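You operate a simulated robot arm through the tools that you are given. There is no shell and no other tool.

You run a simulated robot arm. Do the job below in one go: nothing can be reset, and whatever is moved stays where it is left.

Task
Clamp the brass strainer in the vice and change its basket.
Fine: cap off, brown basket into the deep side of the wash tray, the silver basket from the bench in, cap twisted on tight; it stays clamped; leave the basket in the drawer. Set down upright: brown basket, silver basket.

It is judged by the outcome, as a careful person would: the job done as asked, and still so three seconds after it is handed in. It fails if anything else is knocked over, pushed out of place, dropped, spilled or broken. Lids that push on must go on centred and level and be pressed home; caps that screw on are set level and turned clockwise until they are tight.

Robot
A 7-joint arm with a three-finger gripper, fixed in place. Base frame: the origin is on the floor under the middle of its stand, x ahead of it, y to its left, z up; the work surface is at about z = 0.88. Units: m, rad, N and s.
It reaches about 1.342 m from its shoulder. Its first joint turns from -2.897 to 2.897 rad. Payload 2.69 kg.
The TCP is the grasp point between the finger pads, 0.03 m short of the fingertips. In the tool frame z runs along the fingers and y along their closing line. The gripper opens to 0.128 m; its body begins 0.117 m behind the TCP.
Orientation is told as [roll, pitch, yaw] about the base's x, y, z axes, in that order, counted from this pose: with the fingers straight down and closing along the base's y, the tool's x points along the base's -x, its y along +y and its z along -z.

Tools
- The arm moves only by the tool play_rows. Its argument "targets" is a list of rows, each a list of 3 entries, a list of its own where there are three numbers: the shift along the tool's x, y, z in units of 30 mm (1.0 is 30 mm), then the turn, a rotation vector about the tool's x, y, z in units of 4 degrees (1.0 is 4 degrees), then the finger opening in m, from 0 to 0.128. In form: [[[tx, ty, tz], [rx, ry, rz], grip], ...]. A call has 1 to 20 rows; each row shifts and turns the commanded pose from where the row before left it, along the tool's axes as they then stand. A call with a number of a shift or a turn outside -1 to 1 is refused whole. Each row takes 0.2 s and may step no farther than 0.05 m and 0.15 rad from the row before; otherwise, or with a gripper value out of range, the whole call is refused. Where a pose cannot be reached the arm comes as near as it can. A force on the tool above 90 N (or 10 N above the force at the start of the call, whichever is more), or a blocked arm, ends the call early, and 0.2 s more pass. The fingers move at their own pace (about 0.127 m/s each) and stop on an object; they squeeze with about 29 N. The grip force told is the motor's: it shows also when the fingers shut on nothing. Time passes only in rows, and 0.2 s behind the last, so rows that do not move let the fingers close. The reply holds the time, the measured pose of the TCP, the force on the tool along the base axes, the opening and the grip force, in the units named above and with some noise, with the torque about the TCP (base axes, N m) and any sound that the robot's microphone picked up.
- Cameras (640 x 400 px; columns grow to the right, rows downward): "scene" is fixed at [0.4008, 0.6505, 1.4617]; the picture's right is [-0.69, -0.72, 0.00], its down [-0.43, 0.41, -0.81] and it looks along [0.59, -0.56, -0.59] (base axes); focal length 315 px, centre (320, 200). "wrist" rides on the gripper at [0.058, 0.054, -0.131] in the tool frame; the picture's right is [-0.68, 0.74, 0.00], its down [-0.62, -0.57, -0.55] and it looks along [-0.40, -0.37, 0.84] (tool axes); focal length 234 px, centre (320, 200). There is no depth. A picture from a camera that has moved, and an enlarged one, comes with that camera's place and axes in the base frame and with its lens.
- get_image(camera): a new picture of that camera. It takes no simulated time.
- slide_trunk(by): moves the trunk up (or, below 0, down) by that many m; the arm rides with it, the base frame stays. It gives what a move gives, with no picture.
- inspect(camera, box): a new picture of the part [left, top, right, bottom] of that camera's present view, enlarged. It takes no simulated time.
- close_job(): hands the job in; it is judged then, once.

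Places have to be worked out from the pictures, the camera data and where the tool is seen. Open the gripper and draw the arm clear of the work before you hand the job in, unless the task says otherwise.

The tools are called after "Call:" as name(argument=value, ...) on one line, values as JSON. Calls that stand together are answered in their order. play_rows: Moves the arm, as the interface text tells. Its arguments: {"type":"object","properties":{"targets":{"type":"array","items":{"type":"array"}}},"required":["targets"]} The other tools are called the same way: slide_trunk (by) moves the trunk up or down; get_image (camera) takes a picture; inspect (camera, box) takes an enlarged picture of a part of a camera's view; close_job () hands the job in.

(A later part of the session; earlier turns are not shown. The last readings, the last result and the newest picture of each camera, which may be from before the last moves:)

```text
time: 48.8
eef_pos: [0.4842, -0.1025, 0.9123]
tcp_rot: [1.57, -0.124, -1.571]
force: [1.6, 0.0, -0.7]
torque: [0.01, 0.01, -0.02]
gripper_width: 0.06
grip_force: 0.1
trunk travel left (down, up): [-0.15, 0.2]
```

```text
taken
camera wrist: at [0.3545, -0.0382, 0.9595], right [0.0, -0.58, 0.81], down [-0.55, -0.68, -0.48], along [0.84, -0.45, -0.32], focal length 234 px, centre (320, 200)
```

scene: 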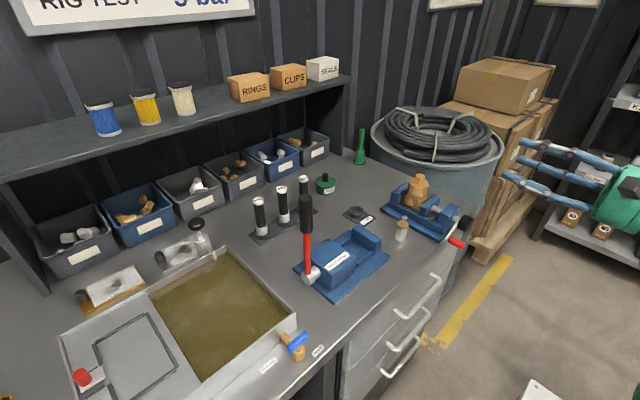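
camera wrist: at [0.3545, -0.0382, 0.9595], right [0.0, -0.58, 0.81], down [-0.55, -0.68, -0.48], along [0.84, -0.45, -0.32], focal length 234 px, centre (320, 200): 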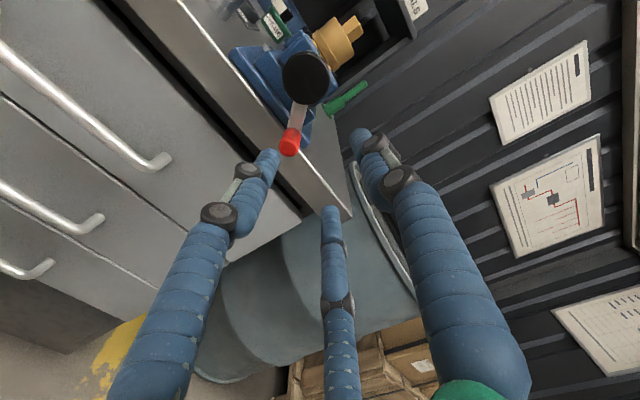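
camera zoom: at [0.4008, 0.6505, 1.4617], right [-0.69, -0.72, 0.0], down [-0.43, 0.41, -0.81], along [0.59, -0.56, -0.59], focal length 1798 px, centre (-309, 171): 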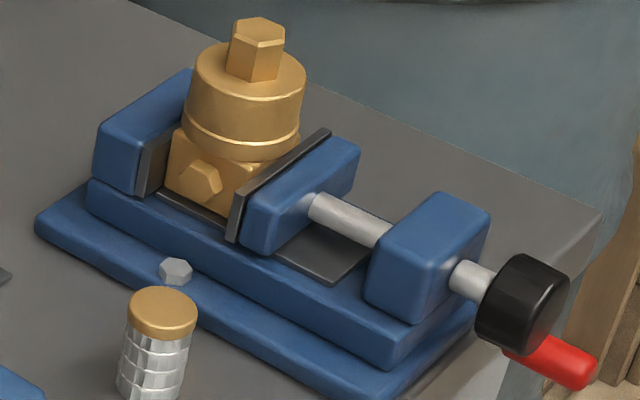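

The crank settled at about -127°, right around where the jaw first took up the load, and the strainer is held between both jaws. I'll raise the arm and turn the gripper back to pointing down.

Call:
play_rows(targets=[[[-0.122, 0.9925, 0], [0, 0, 0], 0.09], [[-0.122, 0.9925, 0], [0, 0, 0], 0.09], [[-0.122, 0.9925, 0], [0, 0, 0], 0.09], [[-0.122, 0.9925, 0], [0, 0, 0], 0.09], [[-0.122, 0.9925, 0], [0, 0, 0], 0.09], [[-0.122, 0.9925, 0], [0, 0, 0], 0.09], [[-0.122, 0.9925, 0], [0, 0, 0], 0.09], [[0, 0, 0], [0.971, 0.119, 0], 0.09], [[0, 0, 0], [0.971, 0.119, 0], 0.09], [[0, 0, 0], [0.971, 0.119, 0], 0.09], [[0, 0, 0], [0.971, 0.119, 0], 0.09], [[0, 0, 0], [0.971, 0.119, 0], 0.09], [[0, 0, 0], [0.971, 0.119, 0], 0.09], [[0, 0, 0], [0.971, 0.119, 0], 0.09], [[0, 0, 0], [0.971, 0.119, 0], 0.09], [[0, 0, 0], [0.971, 0.119, 0], 0.09], [[0, 0, 0], [0.971, 0.119, 0], 0.09]])

Call:
play_rows(targets=[[[0, 0, 0], [0.971, 0.119, 0], 0.09], [[0, 0, 0], [0.971, 0.119, 0], 0.09], [[0, 0, 0], [0.971, 0.119, 0], 0.09], [[0, 0, 0], [0.971, 0.119, 0], 0.09], [[0, 0, 0], [0.971, 0.119, 0], 0.09], [[0, 0, 0], [0.971, 0.119, 0], 0.09], [[0, 0, 0], [0.971, 0.119, 0], 0.09], [[0, 0, 0], [0.971, 0.119, 0], 0.09], [[0, 0, 0], [0.971, 0.119, 0], 0.09], [[0, 0, 0], [0.971, 0.119, 0], 0.09], [[0, 0, 0], [0.971, 0.119, 0], 0.09], [[0, 0, 0], [0.971, 0.119, 0], 0.09], [[0, 0, 0], [0.971, 0.119, 0], 0.09], [[0, 0, 0], [0, 0, 0], 0.09]])

Call:
get_image(camera="wrist")

Call:
inspect(camera="scene", box=[380, 160, 490, 250])

```text
time: 52.4
eef_pos: [0.4874, -0.1029, 1.1217]
tcp_rot: [0.882, -0.097, -1.493]
force: [-1.1, 0.7, 0.0]
torque: [0.0, 0.0, 0.01]
gripper_width: 0.0899
grip_force: 0.1
trunk travel left (down, up): [-0.15, 0.2]
```

```text
time: 55.4
eef_pos: [0.3785, -0.1137, 0.8934]
tcp_rot: [0.085, -0.012, -1.447]
force: [0.7, -0.7, -0.1]
torque: [0.03, 0.0, -0.02]
gripper_width: 0.0902
grip_force: 0.2
out of reach, approached as far as the arm can: row 5, 6, 7, 8, 9, 10, 11, 12, 13
trunk travel left (down, up): [-0.15, 0.2]
```

```text
taken
camera wrist: at [0.413, -0.0497, 1.029], right [0.81, -0.58, 0.07], down [-0.53, -0.68, 0.51], along [-0.25, -0.45, -0.86], focal length 234 px, centre (320, 200)
```

wrist: 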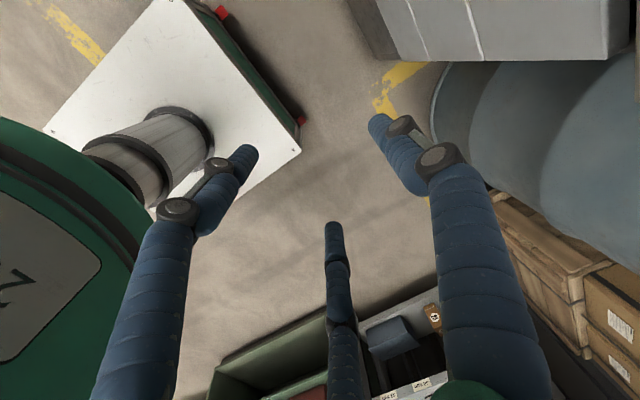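

```text
4.44 times, centred on (435, 205) of scene
camera zoom: at [0.4008, 0.6505, 1.4617], right [-0.69, -0.72, 0.0], down [-0.43, 0.41, -0.81], along [0.59, -0.56, -0.59], focal length 1399 px, centre (-191, 178)
```

zoom: 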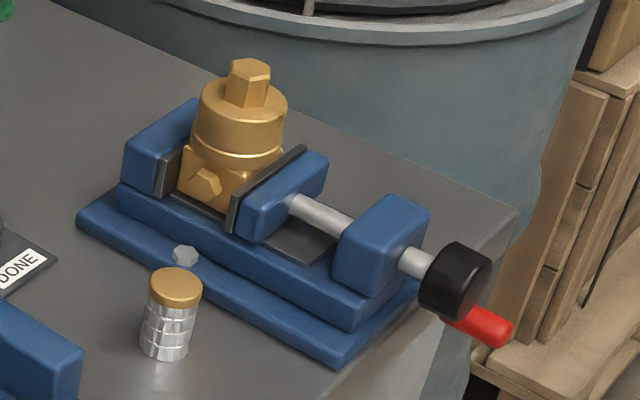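

The arm ran into its reach limit close to the body and sagged to (0.38, -0.11, 0.89), in free space in front of the bench. I'll raise the trunk slightly? First I'll try a straight upward move in small rows and see how it responds.

Call:
play_rows(targets=[[[0, 0, -0.5], [0, 0, 0], 0.09], [[0, 0, -0.5], [0, 0, 0], 0.09]])

```text
time: 56.0
eef_pos: [0.3791, -0.1187, 0.9114]
tcp_rot: [0.101, -0.031, -1.447]
force: [-1.1, 0.3, -0.2]
torque: [-0.01, 0.01, 0.01]
gripper_width: 0.0899
grip_force: 0.0
out of reach, approached as far as the arm can: row 2
trunk travel left (down, up): [-0.15, 0.2]
```

It responds; I'll move forward (+x) and up together in small steps, which should bring it back into the comfortable range, staying well short of the crank.

Call:
play_rows(targets=[[[-0.06, 0.5, -0.3], [0, 0, 0], 0.09], [[-0.06, 0.5, -0.3], [0, 0, 0], 0.09], [[-0.06, 0.4, -0.5], [0, 0, 0], 0.09]])

```text
time: 56.8
eef_pos: [0.3967, -0.1117, 0.9041]
tcp_rot: [0.093, -0.012, -1.447]
force: [0.6, -0.5, -0.1]
torque: [0.02, 0.01, 0.0]
gripper_width: 0.0901
grip_force: 0.1
out of reach, approached as far as the arm can: row 1, 2, 3
trunk travel left (down, up): [-0.15, 0.2]
```

Still limited by the wrist/elbow. I'll tilt the tool back toward forward-pointing (where the arm was comfortable), then raise and move out before straightening it again.

Call:
play_rows(targets=[[[0, 0, 0], [-0.971, -0.119, 0], 0.09], [[0, 0, 0], [-0.971, -0.119, 0], 0.09], [[0, 0, 0], [-0.971, -0.119, 0], 0.09], [[0, 0, 0], [-0.971, -0.119, 0], 0.09], [[0, 0, 0], [-0.971, -0.119, 0], 0.09], [[0, 0, 0], [-0.971, -0.119, 0], 0.09], [[0, 0, 0], [-0.971, -0.119, 0], 0.09], [[0, 0, 0], [-0.971, -0.119, 0], 0.09]])

Call:
get_image(camera="wrist")

```text
time: 58.6
eef_pos: [0.3968, -0.1097, 0.9036]
tcp_rot: [0.631, -0.073, -1.471]
force: [0.5, 0.8, -0.7]
torque: [0.0, -0.02, -0.04]
gripper_width: 0.0902
grip_force: 0.0
trunk travel left (down, up): [-0.15, 0.2]
```

```text
taken
camera wrist: at [0.3553, -0.0462, 1.038], right [0.66, -0.58, 0.48], down [-0.71, -0.68, 0.16], along [0.24, -0.45, -0.86], focal length 234 px, centre (320, 200)
```

wrist: 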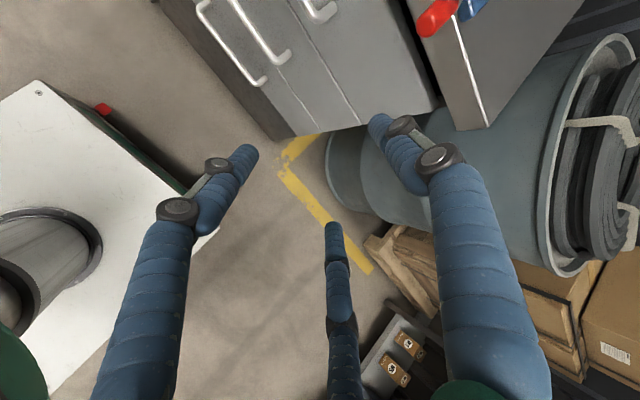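

The tool is back in a reachable attitude (36° from vertical). Now raising it well above the bench and slightly forward.

Call:
play_rows(targets=[[[0.135, 0.653, -0.686], [0, 0, 0], 0.09], [[0.135, 0.653, -0.686], [0, 0, 0], 0.09], [[0.135, 0.653, -0.686], [0, 0, 0], 0.09], [[0.135, 0.653, -0.686], [0, 0, 0], 0.09], [[0.135, 0.653, -0.686], [0, 0, 0], 0.09], [[0.135, 0.653, -0.686], [0, 0, 0], 0.09], [[0.135, 0.653, -0.686], [0, 0, 0], 0.09], [[0.135, 0.653, -0.686], [0, 0, 0], 0.09], [[0.135, 0.653, -0.686], [0, 0, 0], 0.09]])

```text
time: 60.6
eef_pos: [0.4396, -0.0602, 1.1261]
tcp_rot: [0.634, -0.075, -1.468]
force: [-0.8, -0.1, 0.2]
torque: [0.02, -0.03, 0.01]
gripper_width: 0.0899
grip_force: 0.1
out of reach, approached as far as the arm can: row 8, 9
trunk travel left (down, up): [-0.15, 0.2]
```

Now forward over the bench edge at z ≈ 1.15, then I'll straighten the tool at a comfortable radius.

Call:
play_rows(targets=[[[-0.062, 0.853, 0.4], [0, 0, 0], 0.09], [[-0.062, 0.853, 0.4], [0, 0, 0], 0.09], [[-0.062, 0.853, 0.4], [0, 0, 0], 0.09], [[-0.062, 0.853, 0.4], [0, 0, 0], 0.09], [[-0.062, 0.853, 0.4], [0, 0, 0], 0.09], [[-0.062, 0.853, 0.4], [0, 0, 0], 0.09], [[-0.062, 0.853, 0.4], [0, 0, 0], 0.09]])

Call:
get_image(camera="wrist")

```text
time: 62.2
eef_pos: [0.6289, -0.051, 1.1393]
tcp_rot: [0.629, -0.072, -1.471]
force: [0.2, -0.4, -0.8]
torque: [0.01, 0.03, 0.02]
gripper_width: 0.0901
grip_force: 0.0
out of reach, approached as far as the arm can: row 5, 6, 7
trunk travel left (down, up): [-0.15, 0.2]
```

```text
taken
camera wrist: at [0.5892, 0.0132, 1.2738], right [0.66, -0.58, 0.48], down [-0.71, -0.68, 0.16], along [0.24, -0.45, -0.86], focal length 234 px, centre (320, 200)
```

wrist: 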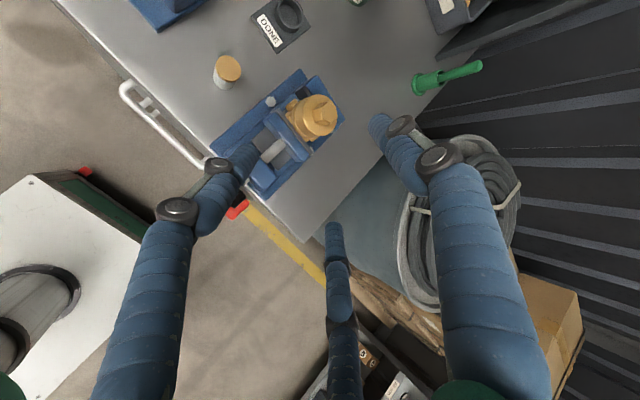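

The pose is right although some rows flagged a limit. I'll straighten the tool to vertical here.

Call:
play_rows(targets=[[[0, 0, 0], [0.971, 0.119, 0], 0.09], [[0, 0, 0], [0.971, 0.119, 0], 0.09], [[0, 0, 0], [0.971, 0.119, 0], 0.09], [[0, 0, 0], [0.971, 0.119, 0], 0.09]])

```text
time: 63.2
eef_pos: [0.6232, -0.0607, 1.0898]
tcp_rot: [0.55, -0.099, -1.485]
force: [-0.6, -0.3, 0.4]
torque: [-0.01, -0.02, 0.03]
gripper_width: 0.0899
grip_force: 0.1
out of reach, approached as far as the arm can: row 1, 2, 3, 4
trunk travel left (down, up): [-0.15, 0.2]
```

It's limited by a wrist joint. I'll first raise a bit and turn the tool about its own axis back toward yaw 0, which should free the wrist.

Call:
play_rows(targets=[[[0, 0, -0.5], [0, 0, 0], 0.09], [[0, 0, 0], [0, 0, -1], 0.09], [[0, 0, 0], [0, 0, -1], 0.09], [[0, 0, 0], [0, 0, -1], 0.09], [[0, 0, 0], [0, 0, -1], 0.09], [[0, 0, 0], [0, 0, -1], 0.09]])

Call:
get_image(camera="scene")

```text
time: 64.6
eef_pos: [0.6175, -0.0737, 1.0836]
tcp_rot: [0.448, -0.248, -1.28]
force: [0.5, 0.3, -0.5]
torque: [0.0, 0.0, -0.02]
gripper_width: 0.0904
grip_force: 0.1
out of reach, approached as far as the arm can: row 1, 2, 3
trunk travel left (down, up): [-0.15, 0.2]
```

```text
taken
```

scene: 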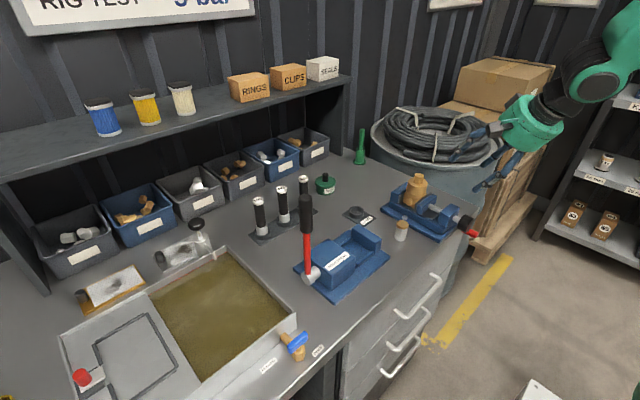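

Turning toward yaw 0 became reachable after a few rows. Continuing that turn.

Call:
play_rows(targets=[[[0, 0, 0], [0, 0, -1], 0.09], [[0, 0, 0], [0, 0, -1], 0.09], [[0, 0, 0], [0, 0, -1], 0.09], [[0, 0, 0], [0, 0, -1], 0.09], [[0, 0, 0], [0, 0, -1], 0.09], [[0, 0, 0], [0, 0, -1], 0.09], [[0, 0, 0], [0, 0, -1], 0.09], [[0, 0, 0], [0, 0, -1], 0.09]])

Call:
get_image(camera="wrist")

```text
time: 66.4
eef_pos: [0.6169, -0.0746, 1.0833]
tcp_rot: [0.256, -0.448, -0.721]
force: [-0.2, 0.0, -0.6]
torque: [-0.02, 0.01, 0.01]
gripper_width: 0.0901
grip_force: 0.1
trunk travel left (down, up): [-0.15, 0.2]
```

```text
taken
camera wrist: at [0.5444, 0.0142, 1.1857], right [0.87, 0.18, 0.46], down [-0.16, -0.77, 0.62], along [0.47, -0.61, -0.64], focal length 234 px, centre (320, 200)
```

wrist: 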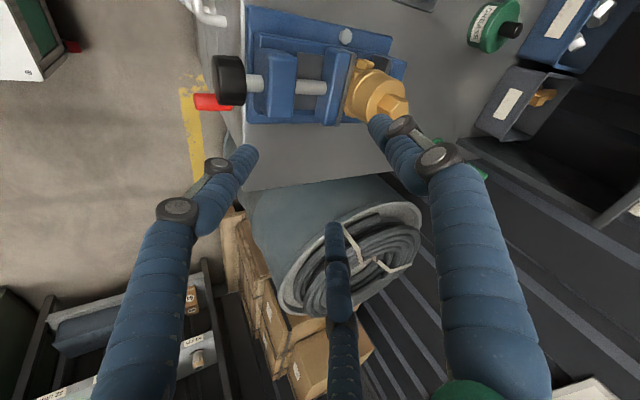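

Reachable now; the tool is tilted about 29°. I'll straighten it to vertical about the computed axis.

Call:
play_rows(targets=[[[0, 0, 0], [0.48, 0.932, 0], 0.09], [[0, 0, 0], [0.48, 0.932, 0], 0.09], [[0, 0, 0], [0.48, 0.932, 0], 0.09], [[0, 0, 0], [0.48, 0.932, 0], 0.09], [[0, 0, 0], [0.48, 0.932, 0], 0.09], [[0, 0, 0], [0.48, 0.932, 0], 0.09], [[0, 0, 0], [0.48, 0.932, 0], 0.09]])

Call:
get_image(camera="wrist")

```text
time: 68.0
eef_pos: [0.6161, -0.075, 1.0816]
tcp_rot: [0.002, 0.005, -0.664]
force: [-0.8, 0.6, 0.2]
torque: [-0.01, -0.01, 0.02]
gripper_width: 0.0901
grip_force: 0.1
trunk travel left (down, up): [-0.15, 0.2]
```

```text
taken
camera wrist: at [0.6035, 0.0028, 1.2159], right [0.99, 0.16, 0.0], down [0.14, -0.83, 0.54], along [0.09, -0.54, -0.84], focal length 234 px, centre (320, 200)
```

wrist: 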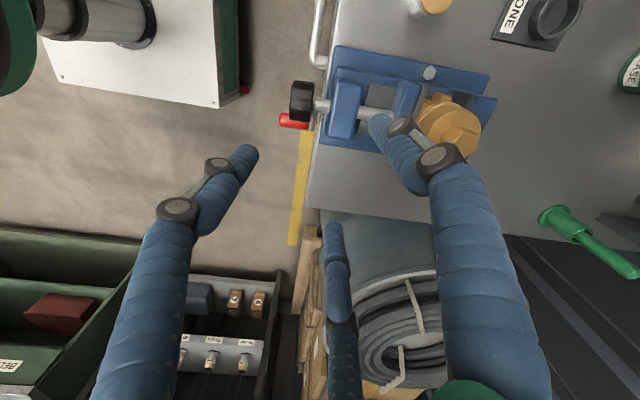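

Vertical again at yaw -38°. I'll enlarge the strainer to fix its clamped position.

Call:
inspect(camera="wrist", box=[270, 50, 510, 200])

```text
2.67 times, centred on (390, 125) of wrist
camera zoom: at [0.6035, 0.0028, 1.2159], right [0.99, 0.16, 0.0], down [0.14, -0.83, 0.54], along [0.09, -0.54, -0.84], focal length 624 px, centre (133, 400)
```

zoom: 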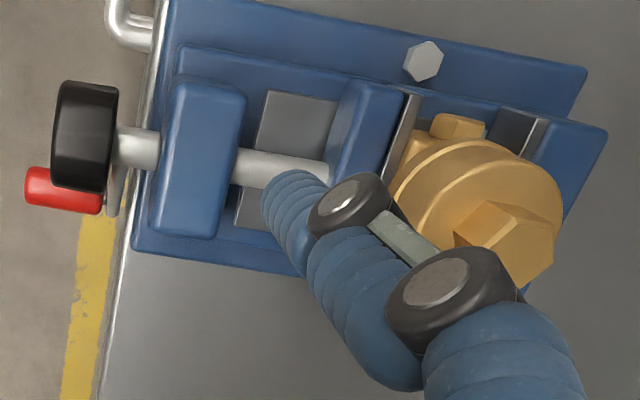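

I'll move over the strainer at z ≈ 1.09 and re-centre on its hex.

Call:
play_rows(targets=[[[-0.536, 0.668, -0.06], [0, 0, 0], 0.09], [[-0.536, 0.668, -0.06], [0, 0, 0], 0.09], [[-0.536, 0.668, -0.06], [0, 0, 0], 0.09], [[-0.536, 0.668, -0.06], [0, 0, 0], 0.09], [[-0.536, 0.668, -0.06], [0, 0, 0], 0.09], [[0, 0, 0], [0, 0, 0], 0.09]])

Call:
get_image(camera="wrist")

Call:
inspect(camera="wrist", box=[240, 70, 400, 200])

```text
time: 69.4
eef_pos: [0.7426, -0.0451, 1.0925]
tcp_rot: [0.002, 0.006, -0.666]
force: [0.7, 0.6, -0.2]
torque: [0.01, 0.0, 0.0]
gripper_width: 0.0901
grip_force: 0.1
trunk travel left (down, up): [-0.15, 0.2]
```

```text
taken
camera wrist: at [0.7301, 0.0317, 1.225], right [0.99, 0.16, 0.0], down [0.14, -0.83, 0.54], along [0.09, -0.54, -0.84], focal length 234 px, centre (320, 200)
```

wrist: 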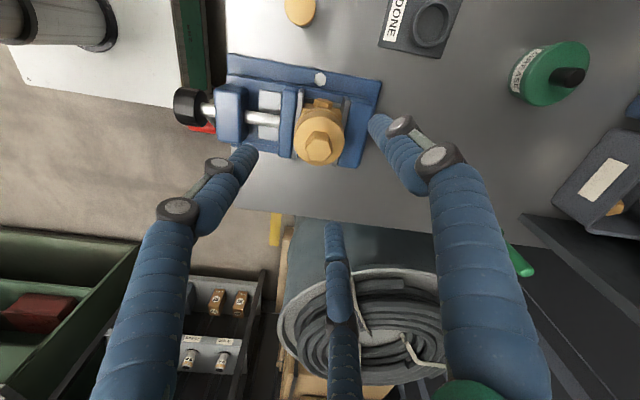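

```text
3.08 times, centred on (320, 135) of wrist
camera zoom: at [0.7301, 0.0317, 1.225], right [0.99, 0.16, 0.0], down [0.14, -0.83, 0.54], along [0.09, -0.54, -0.84], focal length 720 px, centre (320, 400)
```

zoom: 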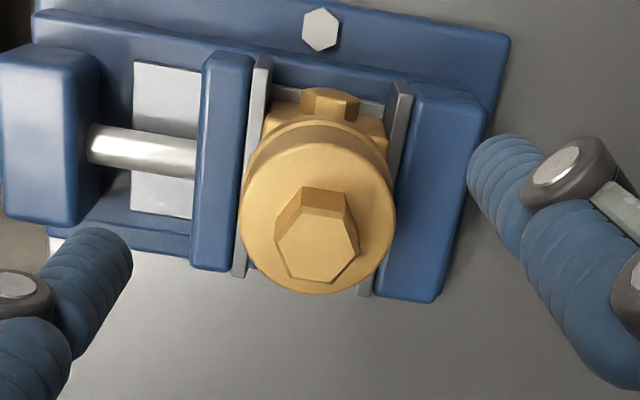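

The hex is on the tool axis within about 2 mm. I'll look closely at the block–jaw contact lines.

Call:
inspect(camera="wrist", box=[290, 80, 350, 120])

Call:
inspect(camera="scene", box=[395, 165, 445, 215])

```text
10.00 times, centred on (320, 100) of wrist
camera zoom: at [0.7301, 0.0317, 1.225], right [0.99, 0.16, 0.0], down [0.14, -0.83, 0.54], along [0.09, -0.54, -0.84], focal length 2342 px, centre (320, 1200)
```

zoom: 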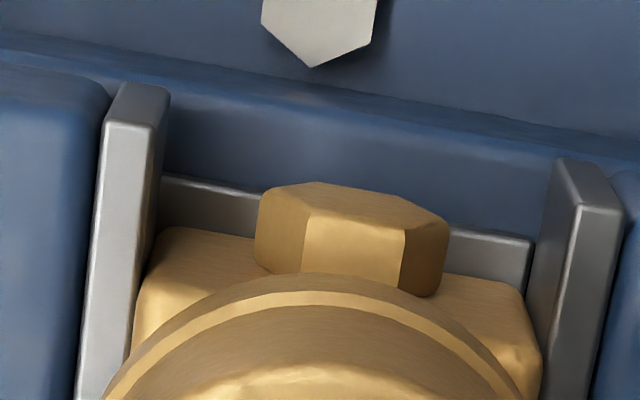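

```text
8.00 times, centred on (420, 190) of scene
camera zoom: at [0.4008, 0.6505, 1.4617], right [-0.69, -0.72, 0.0], down [-0.43, 0.41, -0.81], along [0.59, -0.56, -0.59], focal length 2517 px, centre (-480, 280)
```

zoom: 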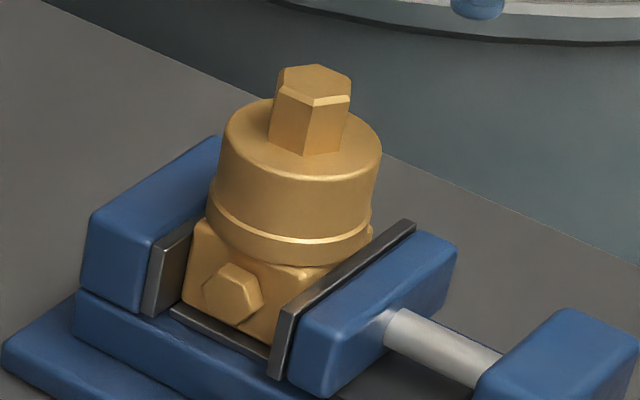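

The block touches both plates. Now I'll descend to put the fingertips around the cap (tips at z ≈ 0.97, above the jaws and above the groove) and close.

Call:
play_rows(targets=[[[0.03, 0.04, 0.9], [0, 0, 0], 0.09], [[0, 0, 0.9], [0, 0, 0], 0.09], [[0, 0, 0.9], [0, 0, 0], 0.09], [[0, 0, 0.4], [0, 0, 0], 0.09], [[0, 0, 0], [0, 0, 0], 0.09]])

Call:
get_image(camera="wrist")

Call:
inspect(camera="scene", box=[385, 140, 465, 220])

```text
time: 70.6
eef_pos: [0.7424, -0.0428, 1.0008]
tcp_rot: [0.003, 0.006, -0.662]
force: [0.6, 0.3, -0.2]
torque: [-0.01, 0.02, 0.02]
gripper_width: 0.09
grip_force: 0.0
trunk travel left (down, up): [-0.15, 0.2]
```

```text
taken
camera wrist: at [0.7295, 0.0331, 1.1334], right [0.99, 0.16, 0.0], down [0.14, -0.83, 0.54], along [0.09, -0.54, -0.84], focal length 234 px, centre (320, 200)
```

wrist: 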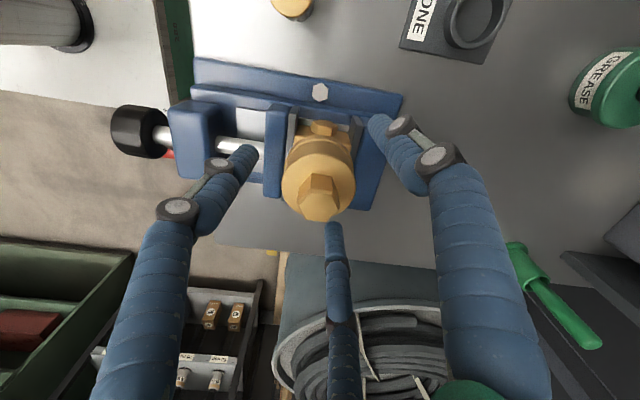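

```text
5.00 times, centred on (425, 180) of scene
camera zoom: at [0.4008, 0.6505, 1.4617], right [-0.69, -0.72, 0.0], down [-0.43, 0.41, -0.81], along [0.59, -0.56, -0.59], focal length 1573 px, centre (-205, 300)
```

zoom: 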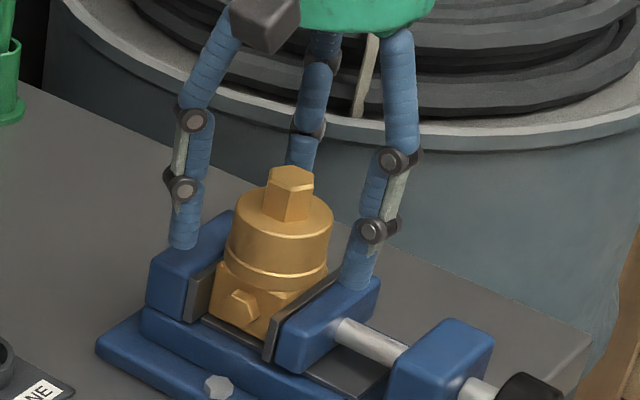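

Clear of the jaws with no contact force. Closing on the cap.

Call:
play_rows(targets=[[[0, 0, 0], [0, 0, 0], 0.03], [[0, 0, 0], [0, 0, 0], 0.03], [[0, 0, 0], [0, 0, 0], 0.03]])

Call:
play_rows(targets=[[[0, 0, 0], [0, 0, -1], 0.03], [[0, 0, 0], [0, 0, -1], 0.03], [[0, 0, 0], [0, 0, -1], 0.03], [[0, 0, 0], [0, 0, -1], 0.03]])

Call:
get_image(camera="wrist")

Call:
inspect(camera="scene", box=[385, 140, 465, 220])

```text
time: 71.4
eef_pos: [0.7427, -0.0437, 1.0007]
tcp_rot: [0.004, 0.004, -0.663]
force: [1.5, -5.8, 7.2]
torque: [-0.2, -0.1, -0.01]
gripper_width: 0.0526
grip_force: 28.2
trunk travel left (down, up): [-0.15, 0.2]
```

```text
time: 72.4
eef_pos: [0.7426, -0.0434, 1.0014]
tcp_rot: [0.006, 0.001, -0.385]
force: [2.1, -11.5, 22.2]
torque: [-0.27, -0.04, -0.06]
gripper_width: 0.0521
grip_force: 29.0
trunk travel left (down, up): [-0.15, 0.2]
```

```text
taken
camera wrist: at [0.7078, 0.026, 1.1335], right [0.9, 0.43, 0.0], down [0.36, -0.76, 0.54], along [0.24, -0.49, -0.84], focal length 234 px, centre (320, 200)
```

wrist: 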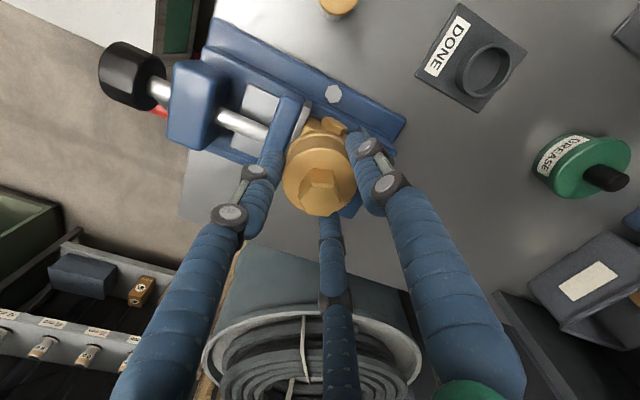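

```text
5.00 times, centred on (425, 180) of scene
camera zoom: at [0.4008, 0.6505, 1.4617], right [-0.69, -0.72, 0.0], down [-0.43, 0.41, -0.81], along [0.59, -0.56, -0.59], focal length 1573 px, centre (-205, 300)
```

zoom: 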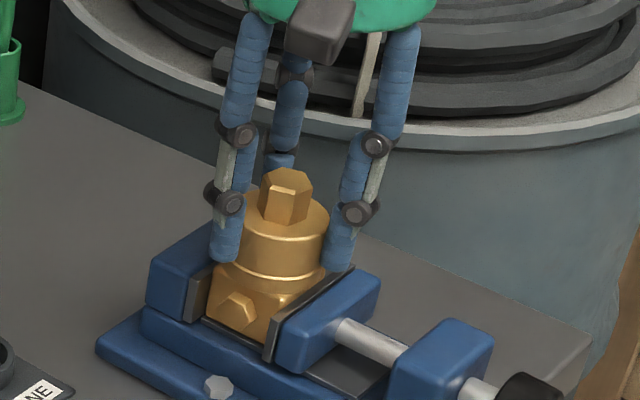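

The cap turns with the fingers and rises (upward push 22 N, little torque). I'll continue counter-clockwise with a slight lift per row.

Call:
play_rows(targets=[[[0, 0, -0.01], [0, 0, -1], 0.03], [[0, 0, -0.01], [0, 0, -1], 0.03], [[0, 0, -0.01], [0, 0, -1], 0.03], [[0, 0, -0.005], [0, 0, -1], 0.03], [[0, 0, -0.005], [0, 0, -1], 0.03], [[0, 0, -0.005], [0, 0, -1], 0.03], [[0, 0, -0.005], [0, 0, -1], 0.03], [[0, 0, -0.005], [0, 0, -1], 0.03], [[0, 0, -0.005], [0, 0, -1], 0.03], [[0, 0, -0.005], [0, 0, -1], 0.03]])

Call:
inspect(camera="scene", box=[385, 140, 465, 220])

```text
time: 74.6
eef_pos: [0.7419, -0.0411, 1.0004]
tcp_rot: [0.005, -0.001, 0.314]
force: [12.4, -10.9, 13.8]
torque: [-0.32, -0.35, -0.03]
gripper_width: 0.0523
grip_force: 29.1
trunk travel left (down, up): [-0.15, 0.2]
```

```text
5.00 times, centred on (425, 180) of scene
camera zoom: at [0.4008, 0.6505, 1.4617], right [-0.69, -0.72, 0.0], down [-0.43, 0.41, -0.81], along [0.59, -0.56, -0.59], focal length 1573 px, centre (-205, 300)
```

zoom: 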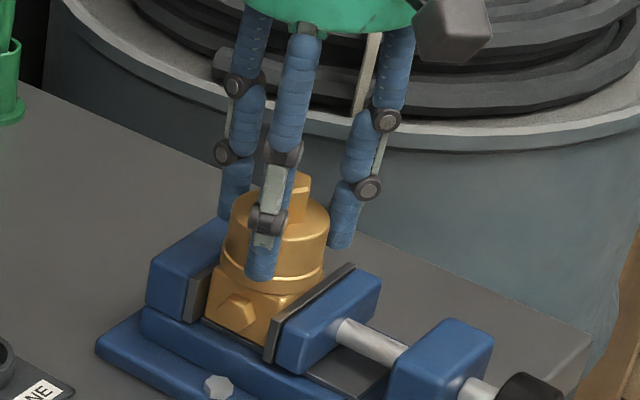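

Strainer body is steady. Continuing another 60°.

Call:
play_rows(targets=[[[0, 0, -0.005], [0, 0, -1], 0.03], [[0, 0, -0.005], [0, 0, -1], 0.03], [[0, 0, -0.005], [0, 0, -1], 0.03], [[0, 0, -0.005], [0, 0, -1], 0.03], [[0, 0, -0.005], [0, 0, -1], 0.03], [[0, 0, -0.005], [0, 0, -1], 0.03], [[0, 0, -0.005], [0, 0, -1], 0.03], [[0, 0, -0.005], [0, 0, -1], 0.03], [[0, 0, -0.005], [0, 0, -1], 0.03], [[0, 0, -0.005], [0, 0, -1], 0.03], [[0, 0, -0.005], [0, 0, -1], 0.03], [[0, 0, -0.005], [0, 0, -1], 0.03], [[0, 0, -0.005], [0, 0, -1], 0.03], [[0, 0, -0.005], [0, 0, -1], 0.03], [[0, 0, -0.005], [0, 0, -1], 0.03]])

Call:
get_image(camera="wrist")

Call:
inspect(camera="scene", box=[385, 140, 465, 220])

```text
time: 77.8
eef_pos: [0.7399, -0.0432, 1.0014]
tcp_rot: [0.002, -0.002, 1.361]
force: [0.3, -0.6, -0.7]
torque: [0.0, -0.03, -0.01]
gripper_width: 0.0522
grip_force: 29.2
trunk travel left (down, up): [-0.15, 0.2]
```

```text
taken
camera wrist: at [0.6759, -0.0907, 1.1333], right [-0.58, 0.81, 0.01], down [0.68, 0.48, 0.55], along [0.44, 0.32, -0.84], focal length 234 px, centre (320, 200)
```

wrist: 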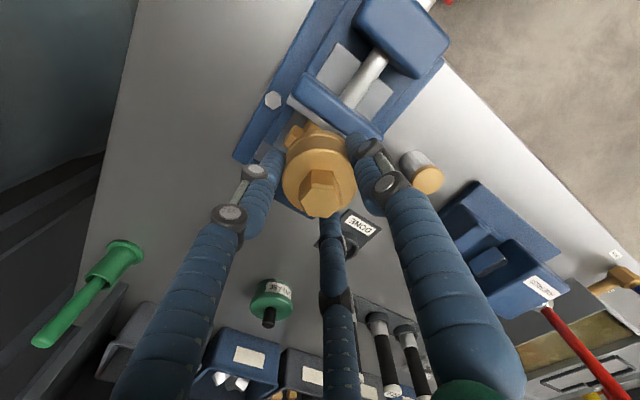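

```text
5.00 times, centred on (425, 180) of scene
camera zoom: at [0.4008, 0.6505, 1.4617], right [-0.69, -0.72, 0.0], down [-0.43, 0.41, -0.81], along [0.59, -0.56, -0.59], focal length 1573 px, centre (-205, 300)
```

zoom: 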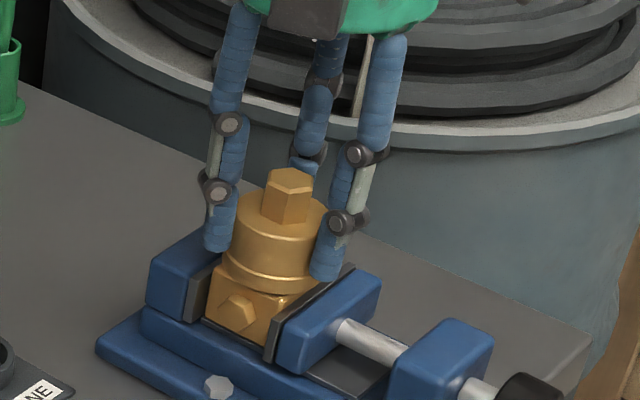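

Forces dropped to nearly zero, suggesting the thread has let go. I'll try lifting a few millimetres and check.

Call:
play_rows(targets=[[[0, 0, -0.1], [0, 0, 0], 0.03], [[0, 0, -0.1], [0, 0, 0], 0.03], [[0, 0, 0], [0, 0, 0], 0.03]])

Call:
inspect(camera="scene", box=[385, 140, 465, 220])

```text
time: 78.6
eef_pos: [0.7405, -0.0437, 1.009]
tcp_rot: [0.004, -0.005, 1.361]
force: [-1.2, 0.0, -0.3]
torque: [0.01, -0.01, 0.0]
gripper_width: 0.0522
grip_force: 29.5
trunk travel left (down, up): [-0.15, 0.2]
```

```text
5.00 times, centred on (425, 180) of scene
camera zoom: at [0.4008, 0.6505, 1.4617], right [-0.69, -0.72, 0.0], down [-0.43, 0.41, -0.81], along [0.59, -0.56, -0.59], focal length 1573 px, centre (-205, 300)
```

zoom: 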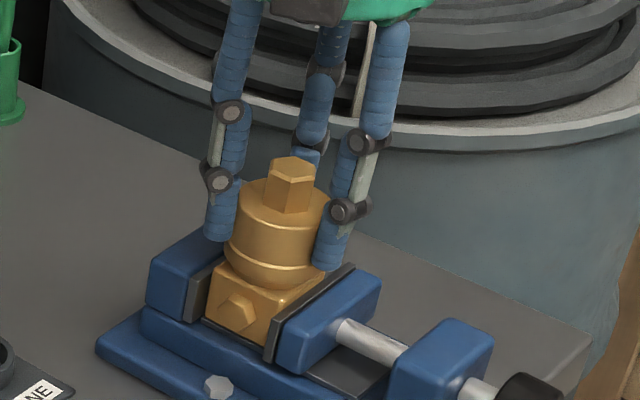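

The whole round section lifts freely off the block. Continuing to raise it and looking at what's underneath.

Call:
play_rows(targets=[[[0, 0, -0.3], [0, 0, 0], 0.03], [[0, 0, -0.5], [0, 0, 0], 0.03], [[0, 0, -0.5], [0, 0, 0], 0.03], [[0, 0, 0], [0, 0, 0], 0.03]])

Call:
inspect(camera="scene", box=[385, 140, 465, 220])

Call:
get_image(camera="wrist")

```text
time: 79.6
eef_pos: [0.7415, -0.0431, 1.0461]
tcp_rot: [0.003, -0.007, 1.36]
force: [-0.2, 0.5, -1.0]
torque: [-0.02, -0.02, 0.01]
gripper_width: 0.0519
grip_force: 28.4
trunk travel left (down, up): [-0.15, 0.2]
```

```text
5.00 times, centred on (425, 180) of scene
camera zoom: at [0.4008, 0.6505, 1.4617], right [-0.69, -0.72, 0.0], down [-0.43, 0.41, -0.81], along [0.59, -0.56, -0.59], focal length 1573 px, centre (-205, 300)
```

zoom: 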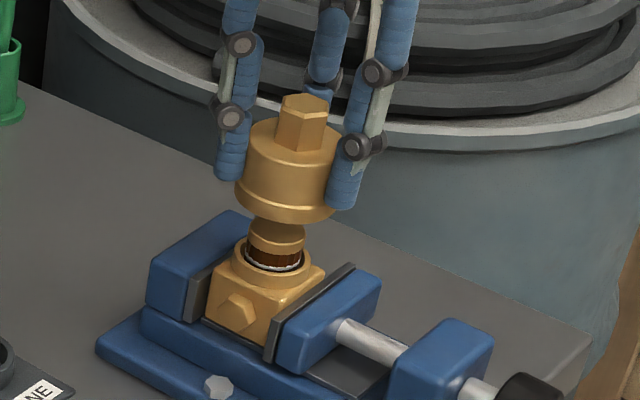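

```text
taken
camera wrist: at [0.677, -0.0915, 1.1781], right [-0.58, 0.82, 0.01], down [0.68, 0.48, 0.55], along [0.45, 0.32, -0.84], focal length 234 px, centre (320, 200)
```

wrist: 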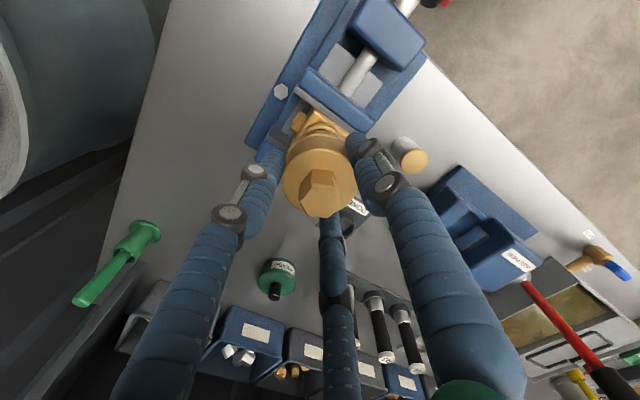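

The brown basket with its brass rim is exposed, standing in the body. I'll lift the cap clear and carry it to the free bench area at about (0.90, -0.07).

Call:
play_rows(targets=[[[0, 0, -0.8], [0, 0, 0], 0.03], [[0, 0, -0.9], [0, 0, 0], 0.03], [[-0.053, -0.886, 0], [0, 0, 0], 0.03], [[-0.053, -0.886, 0], [0, 0, 0], 0.03], [[-0.053, -0.886, 0], [0, 0, 0], 0.03], [[-0.053, -0.886, 0], [0, 0, 0], 0.03], [[-0.053, -0.886, 0], [0, 0, 0], 0.03], [[-0.053, -0.886, 0], [0, 0, 0], 0.03], [[0, 0, 0], [0, 0, 0], 0.03]])

Call:
get_image(camera="wrist")

Call:
inspect(camera="scene", box=[340, 120, 480, 240])

```text
time: 81.6
eef_pos: [0.9002, -0.0644, 1.0969]
tcp_rot: [0.004, -0.005, 1.359]
force: [0.7, 0.4, -1.6]
torque: [0.0, 0.04, -0.03]
gripper_width: 0.0519
grip_force: 29.3
trunk travel left (down, up): [-0.15, 0.2]
```

```text
taken
camera wrist: at [0.8367, -0.1126, 1.2293], right [-0.58, 0.82, 0.01], down [0.68, 0.48, 0.55], along [0.44, 0.32, -0.84], focal length 234 px, centre (320, 200)
```

wrist: 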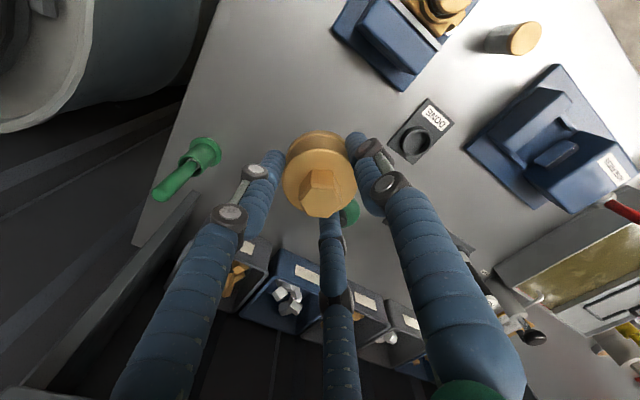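

```text
3.33 times, centred on (410, 180) of scene
camera zoom: at [0.4008, 0.6505, 1.4617], right [-0.69, -0.72, 0.0], down [-0.43, 0.41, -0.81], along [0.59, -0.56, -0.59], focal length 1049 px, centre (20, 267)
```

zoom: 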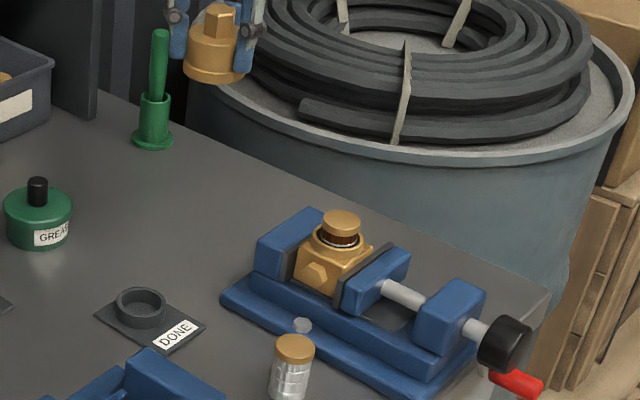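

Cap is over free bench at (0.90, -0.069). Lowering it to the surface.

Call:
play_rows(targets=[[[0, 0, 0.9], [0, 0, 0], 0.03], [[0, 0, 0.9], [0, 0, 0], 0.03], [[0, 0, 0.9], [0, 0, 0], 0.03], [[0, 0, 0.9], [0, 0, 0], 0.03], [[0, 0, 0.9], [0, 0, 0], 0.03], [[0, 0, 0.7], [0, 0, 0], 0.03], [[0, 0, 0.15], [0, 0, 0], 0.03], [[0, 0, 0], [0, 0, 0], 0.03]])

Call:
inspect(camera="scene", box=[340, 120, 440, 210])

```text
time: 83.4
eef_pos: [0.8986, -0.0658, 0.9355]
tcp_rot: [0.004, -0.005, 1.36]
force: [-0.2, -0.3, -0.6]
torque: [0.03, 0.01, 0.0]
gripper_width: 0.0523
grip_force: 29.1
trunk travel left (down, up): [-0.15, 0.2]
```

```text
4.44 times, centred on (390, 165) of scene
camera zoom: at [0.4008, 0.6505, 1.4617], right [-0.69, -0.72, 0.0], down [-0.43, 0.41, -0.81], along [0.59, -0.56, -0.59], focal length 1399 px, centre (9, 356)
```

zoom: 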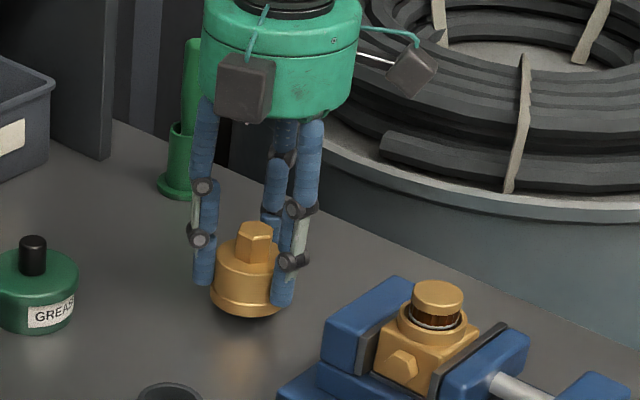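

About 1 cm above the bench. Lowering in small steps to contact.

Call:
play_rows(targets=[[[0, 0, 0.1], [0, 0, 0], 0.03], [[0, 0, 0.1], [0, 0, 0], 0.03], [[0, 0, 0], [0, 0, 0], 0.03]])

Call:
play_rows(targets=[[[0, 0, 0.07], [0, 0, 0], 0.03], [[0, 0, 0], [0, 0, 0], 0.03]])

```text
time: 84.2
eef_pos: [0.8983, -0.0671, 0.9307]
tcp_rot: [0.003, -0.005, 1.362]
force: [-0.2, 0.0, -1.2]
torque: [0.01, -0.02, 0.0]
gripper_width: 0.0522
grip_force: 28.5
trunk travel left (down, up): [-0.15, 0.2]
```

```text
time: 84.8
eef_pos: [0.8989, -0.0648, 0.9298]
tcp_rot: [0.003, -0.006, 1.361]
force: [0.6, 0.3, -0.8]
torque: [0.0, 0.04, -0.01]
gripper_width: 0.0519
grip_force: 29.2
trunk travel left (down, up): [-0.15, 0.2]
```

Call:
play_rows(targets=[[[0, 0, 0.07], [0, 0, 0], 0.03], [[0, 0, 0.07], [0, 0, 0], 0.03], [[0, 0, 0], [0, 0, 0], 0.03]])

Call:
inspect(camera="scene", box=[350, 140, 420, 200])

```text
time: 85.6
eef_pos: [0.8994, -0.0653, 0.9238]
tcp_rot: [0.003, -0.007, 1.36]
force: [0.8, 0.2, -0.5]
torque: [0.02, -0.03, 0.02]
gripper_width: 0.0522
grip_force: 28.5
trunk travel left (down, up): [-0.15, 0.2]
```

```text
6.67 times, centred on (385, 170) of scene
camera zoom: at [0.4008, 0.6505, 1.4617], right [-0.69, -0.72, 0.0], down [-0.43, 0.41, -0.81], along [0.59, -0.56, -0.59], focal length 2098 px, centre (-113, 400)
```

zoom: 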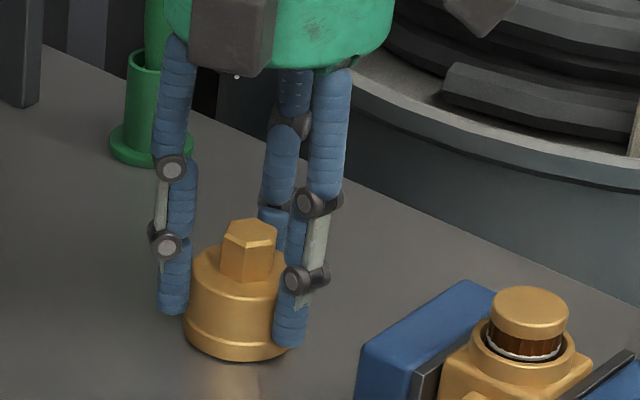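

Almost touching. A couple more 2 mm steps.

Call:
play_rows(targets=[[[0, 0, 0.07], [0, 0, 0], 0.03], [[0, 0, 0], [0, 0, 0], 0.03]])

Call:
play_rows(targets=[[[0, 0, 0.06], [0, 0, 0], 0.03], [[0, 0, 0], [0, 0, 0], 0.03]])

```text
time: 86.2
eef_pos: [0.8988, -0.0658, 0.9245]
tcp_rot: [0.001, -0.004, 1.363]
force: [1.0, 1.9, 5.3]
torque: [-0.03, 0.03, 0.02]
gripper_width: 0.0521
grip_force: 29.1
trunk travel left (down, up): [-0.15, 0.2]
```

```text
time: 86.8
eef_pos: [0.8996, -0.0658, 0.9245]
tcp_rot: [0.001, -0.007, 1.361]
force: [-6.1, 6.2, 21.2]
torque: [0.06, 0.51, -0.13]
gripper_width: 0.0522
grip_force: 29.1
trunk travel left (down, up): [-0.15, 0.2]
```

The cap is on the bench (contact 21 N). Easing off, opening, and rising.

Call:
play_rows(targets=[[[0, 0, -0.06], [0, 0, 0], 0.03], [[0, 0, 0], [0, 0, 0], 0.09], [[0, 0, 0], [0, 0, 0], 0.09], [[0, 0, -0.5], [0, 0, 0], 0.09], [[0, 0, -0.9], [0, 0, 0], 0.09], [[0, 0, -0.9], [0, 0, 0], 0.09], [[0, 0, -0.9], [0, 0, 0], 0.09], [[0, 0, -0.9], [0, 0, 0], 0.09], [[0, 0, 0], [0, 0, 0], 0.09]])

Call:
get_image(camera="wrist")

Call:
inspect(camera="scene", box=[350, 130, 470, 230])

```text
time: 88.8
eef_pos: [0.9017, -0.0693, 1.0486]
tcp_rot: [0.003, -0.004, 1.362]
force: [0.1, 0.5, 0.4]
torque: [0.01, -0.02, 0.0]
gripper_width: 0.0902
grip_force: 0.1
trunk travel left (down, up): [-0.15, 0.2]
```

```text
taken
camera wrist: at [0.8375, -0.1161, 1.1805], right [-0.58, 0.82, 0.01], down [0.68, 0.48, 0.55], along [0.45, 0.32, -0.84], focal length 234 px, centre (320, 200)
```

wrist: 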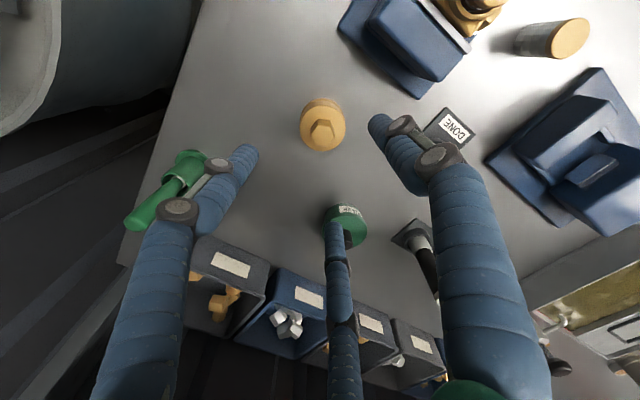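

```text
4.00 times, centred on (410, 180) of scene
camera zoom: at [0.4008, 0.6505, 1.4617], right [-0.69, -0.72, 0.0], down [-0.43, 0.41, -0.81], along [0.59, -0.56, -0.59], focal length 1259 px, centre (-40, 280)
```

zoom: 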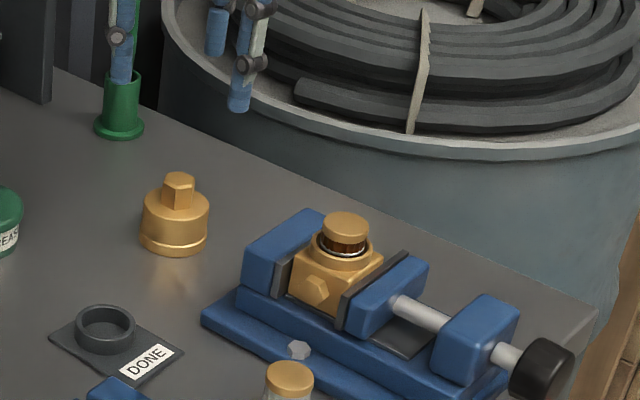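

The cap stands upright on the bench. Next, the brown basket: moving back over the vice to measure its rim.

Call:
play_rows(targets=[[[0.047, 0.902, -0.15], [0, 0, 0], 0.09], [[0.047, 0.902, -0.15], [0, 0, 0], 0.09], [[0.047, 0.902, -0.15], [0, 0, 0], 0.09], [[0.047, 0.902, -0.15], [0, 0, 0], 0.09], [[0.047, 0.902, -0.15], [0, 0, 0], 0.09], [[0.047, 0.902, -0.15], [0, 0, 0], 0.09], [[0, 0, 0], [0, 0, 0], 0.07]])

Call:
get_image(camera="wrist")

Call:
inspect(camera="wrist", box=[260, 80, 380, 180])

Call:
inspect(camera="scene", box=[395, 160, 455, 220])

```text
time: 90.4
eef_pos: [0.7389, -0.0421, 1.0736]
tcp_rot: [0.003, -0.006, 1.362]
force: [-0.2, -0.1, 1.0]
torque: [0.03, -0.06, -0.02]
gripper_width: 0.0702
grip_force: 0.0
trunk travel left (down, up): [-0.15, 0.2]
```

```text
taken
camera wrist: at [0.6751, -0.0897, 1.2057], right [-0.58, 0.82, 0.01], down [0.68, 0.48, 0.55], along [0.45, 0.32, -0.84], focal length 234 px, centre (320, 200)
```

wrist: 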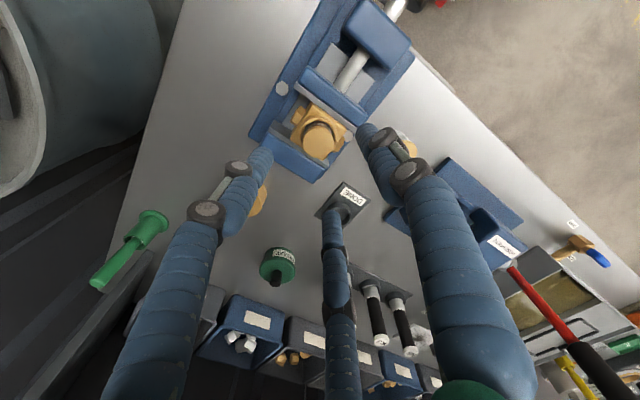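

```text
4.00 times, centred on (320, 130) of wrist
camera zoom: at [0.6751, -0.0897, 1.2057], right [-0.58, 0.82, 0.01], down [0.68, 0.48, 0.55], along [0.45, 0.32, -0.84], focal length 937 px, centre (320, 480)
```

zoom: 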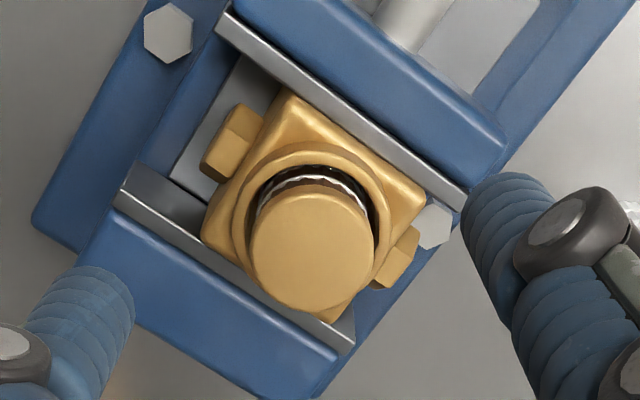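

```text
6.67 times, centred on (425, 190) of scene
camera zoom: at [0.4008, 0.6505, 1.4617], right [-0.69, -0.72, 0.0], down [-0.43, 0.41, -0.81], along [0.59, -0.56, -0.59], focal length 2098 px, centre (-380, 267)
```

zoom: 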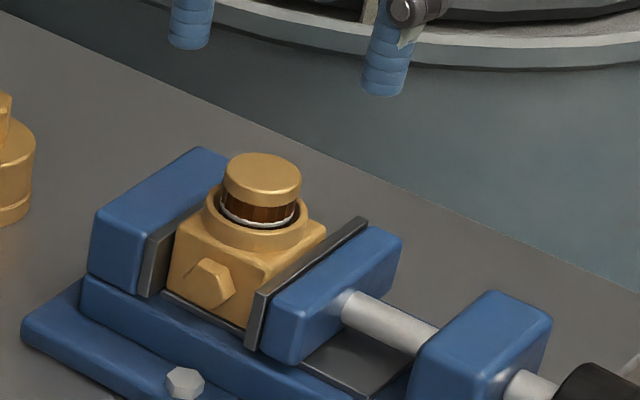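

The basket's brass rim is about 30 mm across with its top near z = 0.982, standing above the body's collar (top about 0.964). I'll descend so the tips stop just above the collar and grip the rim.

Call:
play_rows(targets=[[[0.086, 0, 0.8], [0, 0, 0], 0.06], [[0, 0, 0.8], [0, 0, 0], 0.06], [[0, 0, 0.7], [0, 0, 0], 0.06], [[0, 0, 0.2], [0, 0, 0], 0.06], [[0, 0, 0], [0, 0, 0], 0.06]])

Call:
inspect(camera="scene", box=[395, 150, 455, 210])

Call:
inspect(camera="wrist", box=[240, 110, 400, 240])

```text
time: 91.6
eef_pos: [0.7391, -0.0427, 0.9987]
tcp_rot: [0.002, -0.005, 1.361]
force: [0.3, 0.0, -0.1]
torque: [0.0, -0.01, -0.01]
gripper_width: 0.0596
grip_force: 0.1
trunk travel left (down, up): [-0.15, 0.2]
```

```text
6.67 times, centred on (425, 180) of scene
camera zoom: at [0.4008, 0.6505, 1.4617], right [-0.69, -0.72, 0.0], down [-0.43, 0.41, -0.81], along [0.59, -0.56, -0.59], focal length 2098 px, centre (-380, 333)
```

zoom: 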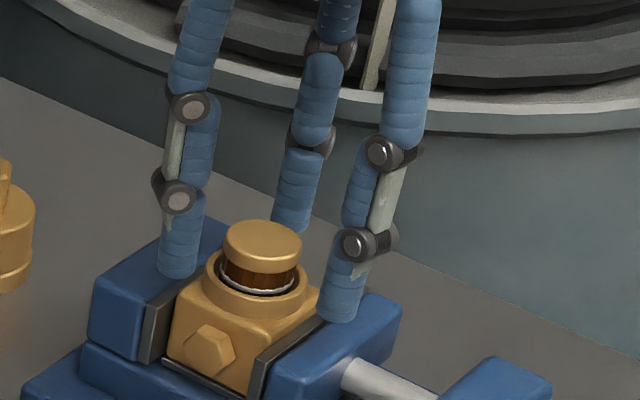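

```text
3.08 times, centred on (320, 175) of wrist
camera zoom: at [0.6735, -0.091, 1.1295], right [-0.58, 0.82, 0.01], down [0.68, 0.48, 0.55], along [0.45, 0.32, -0.84], focal length 720 px, centre (320, 277)
```

zoom: 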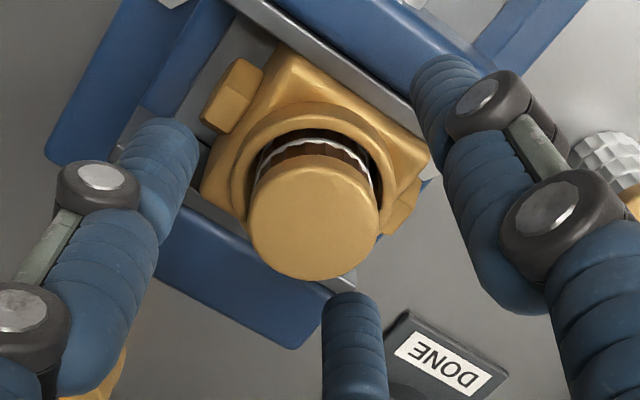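

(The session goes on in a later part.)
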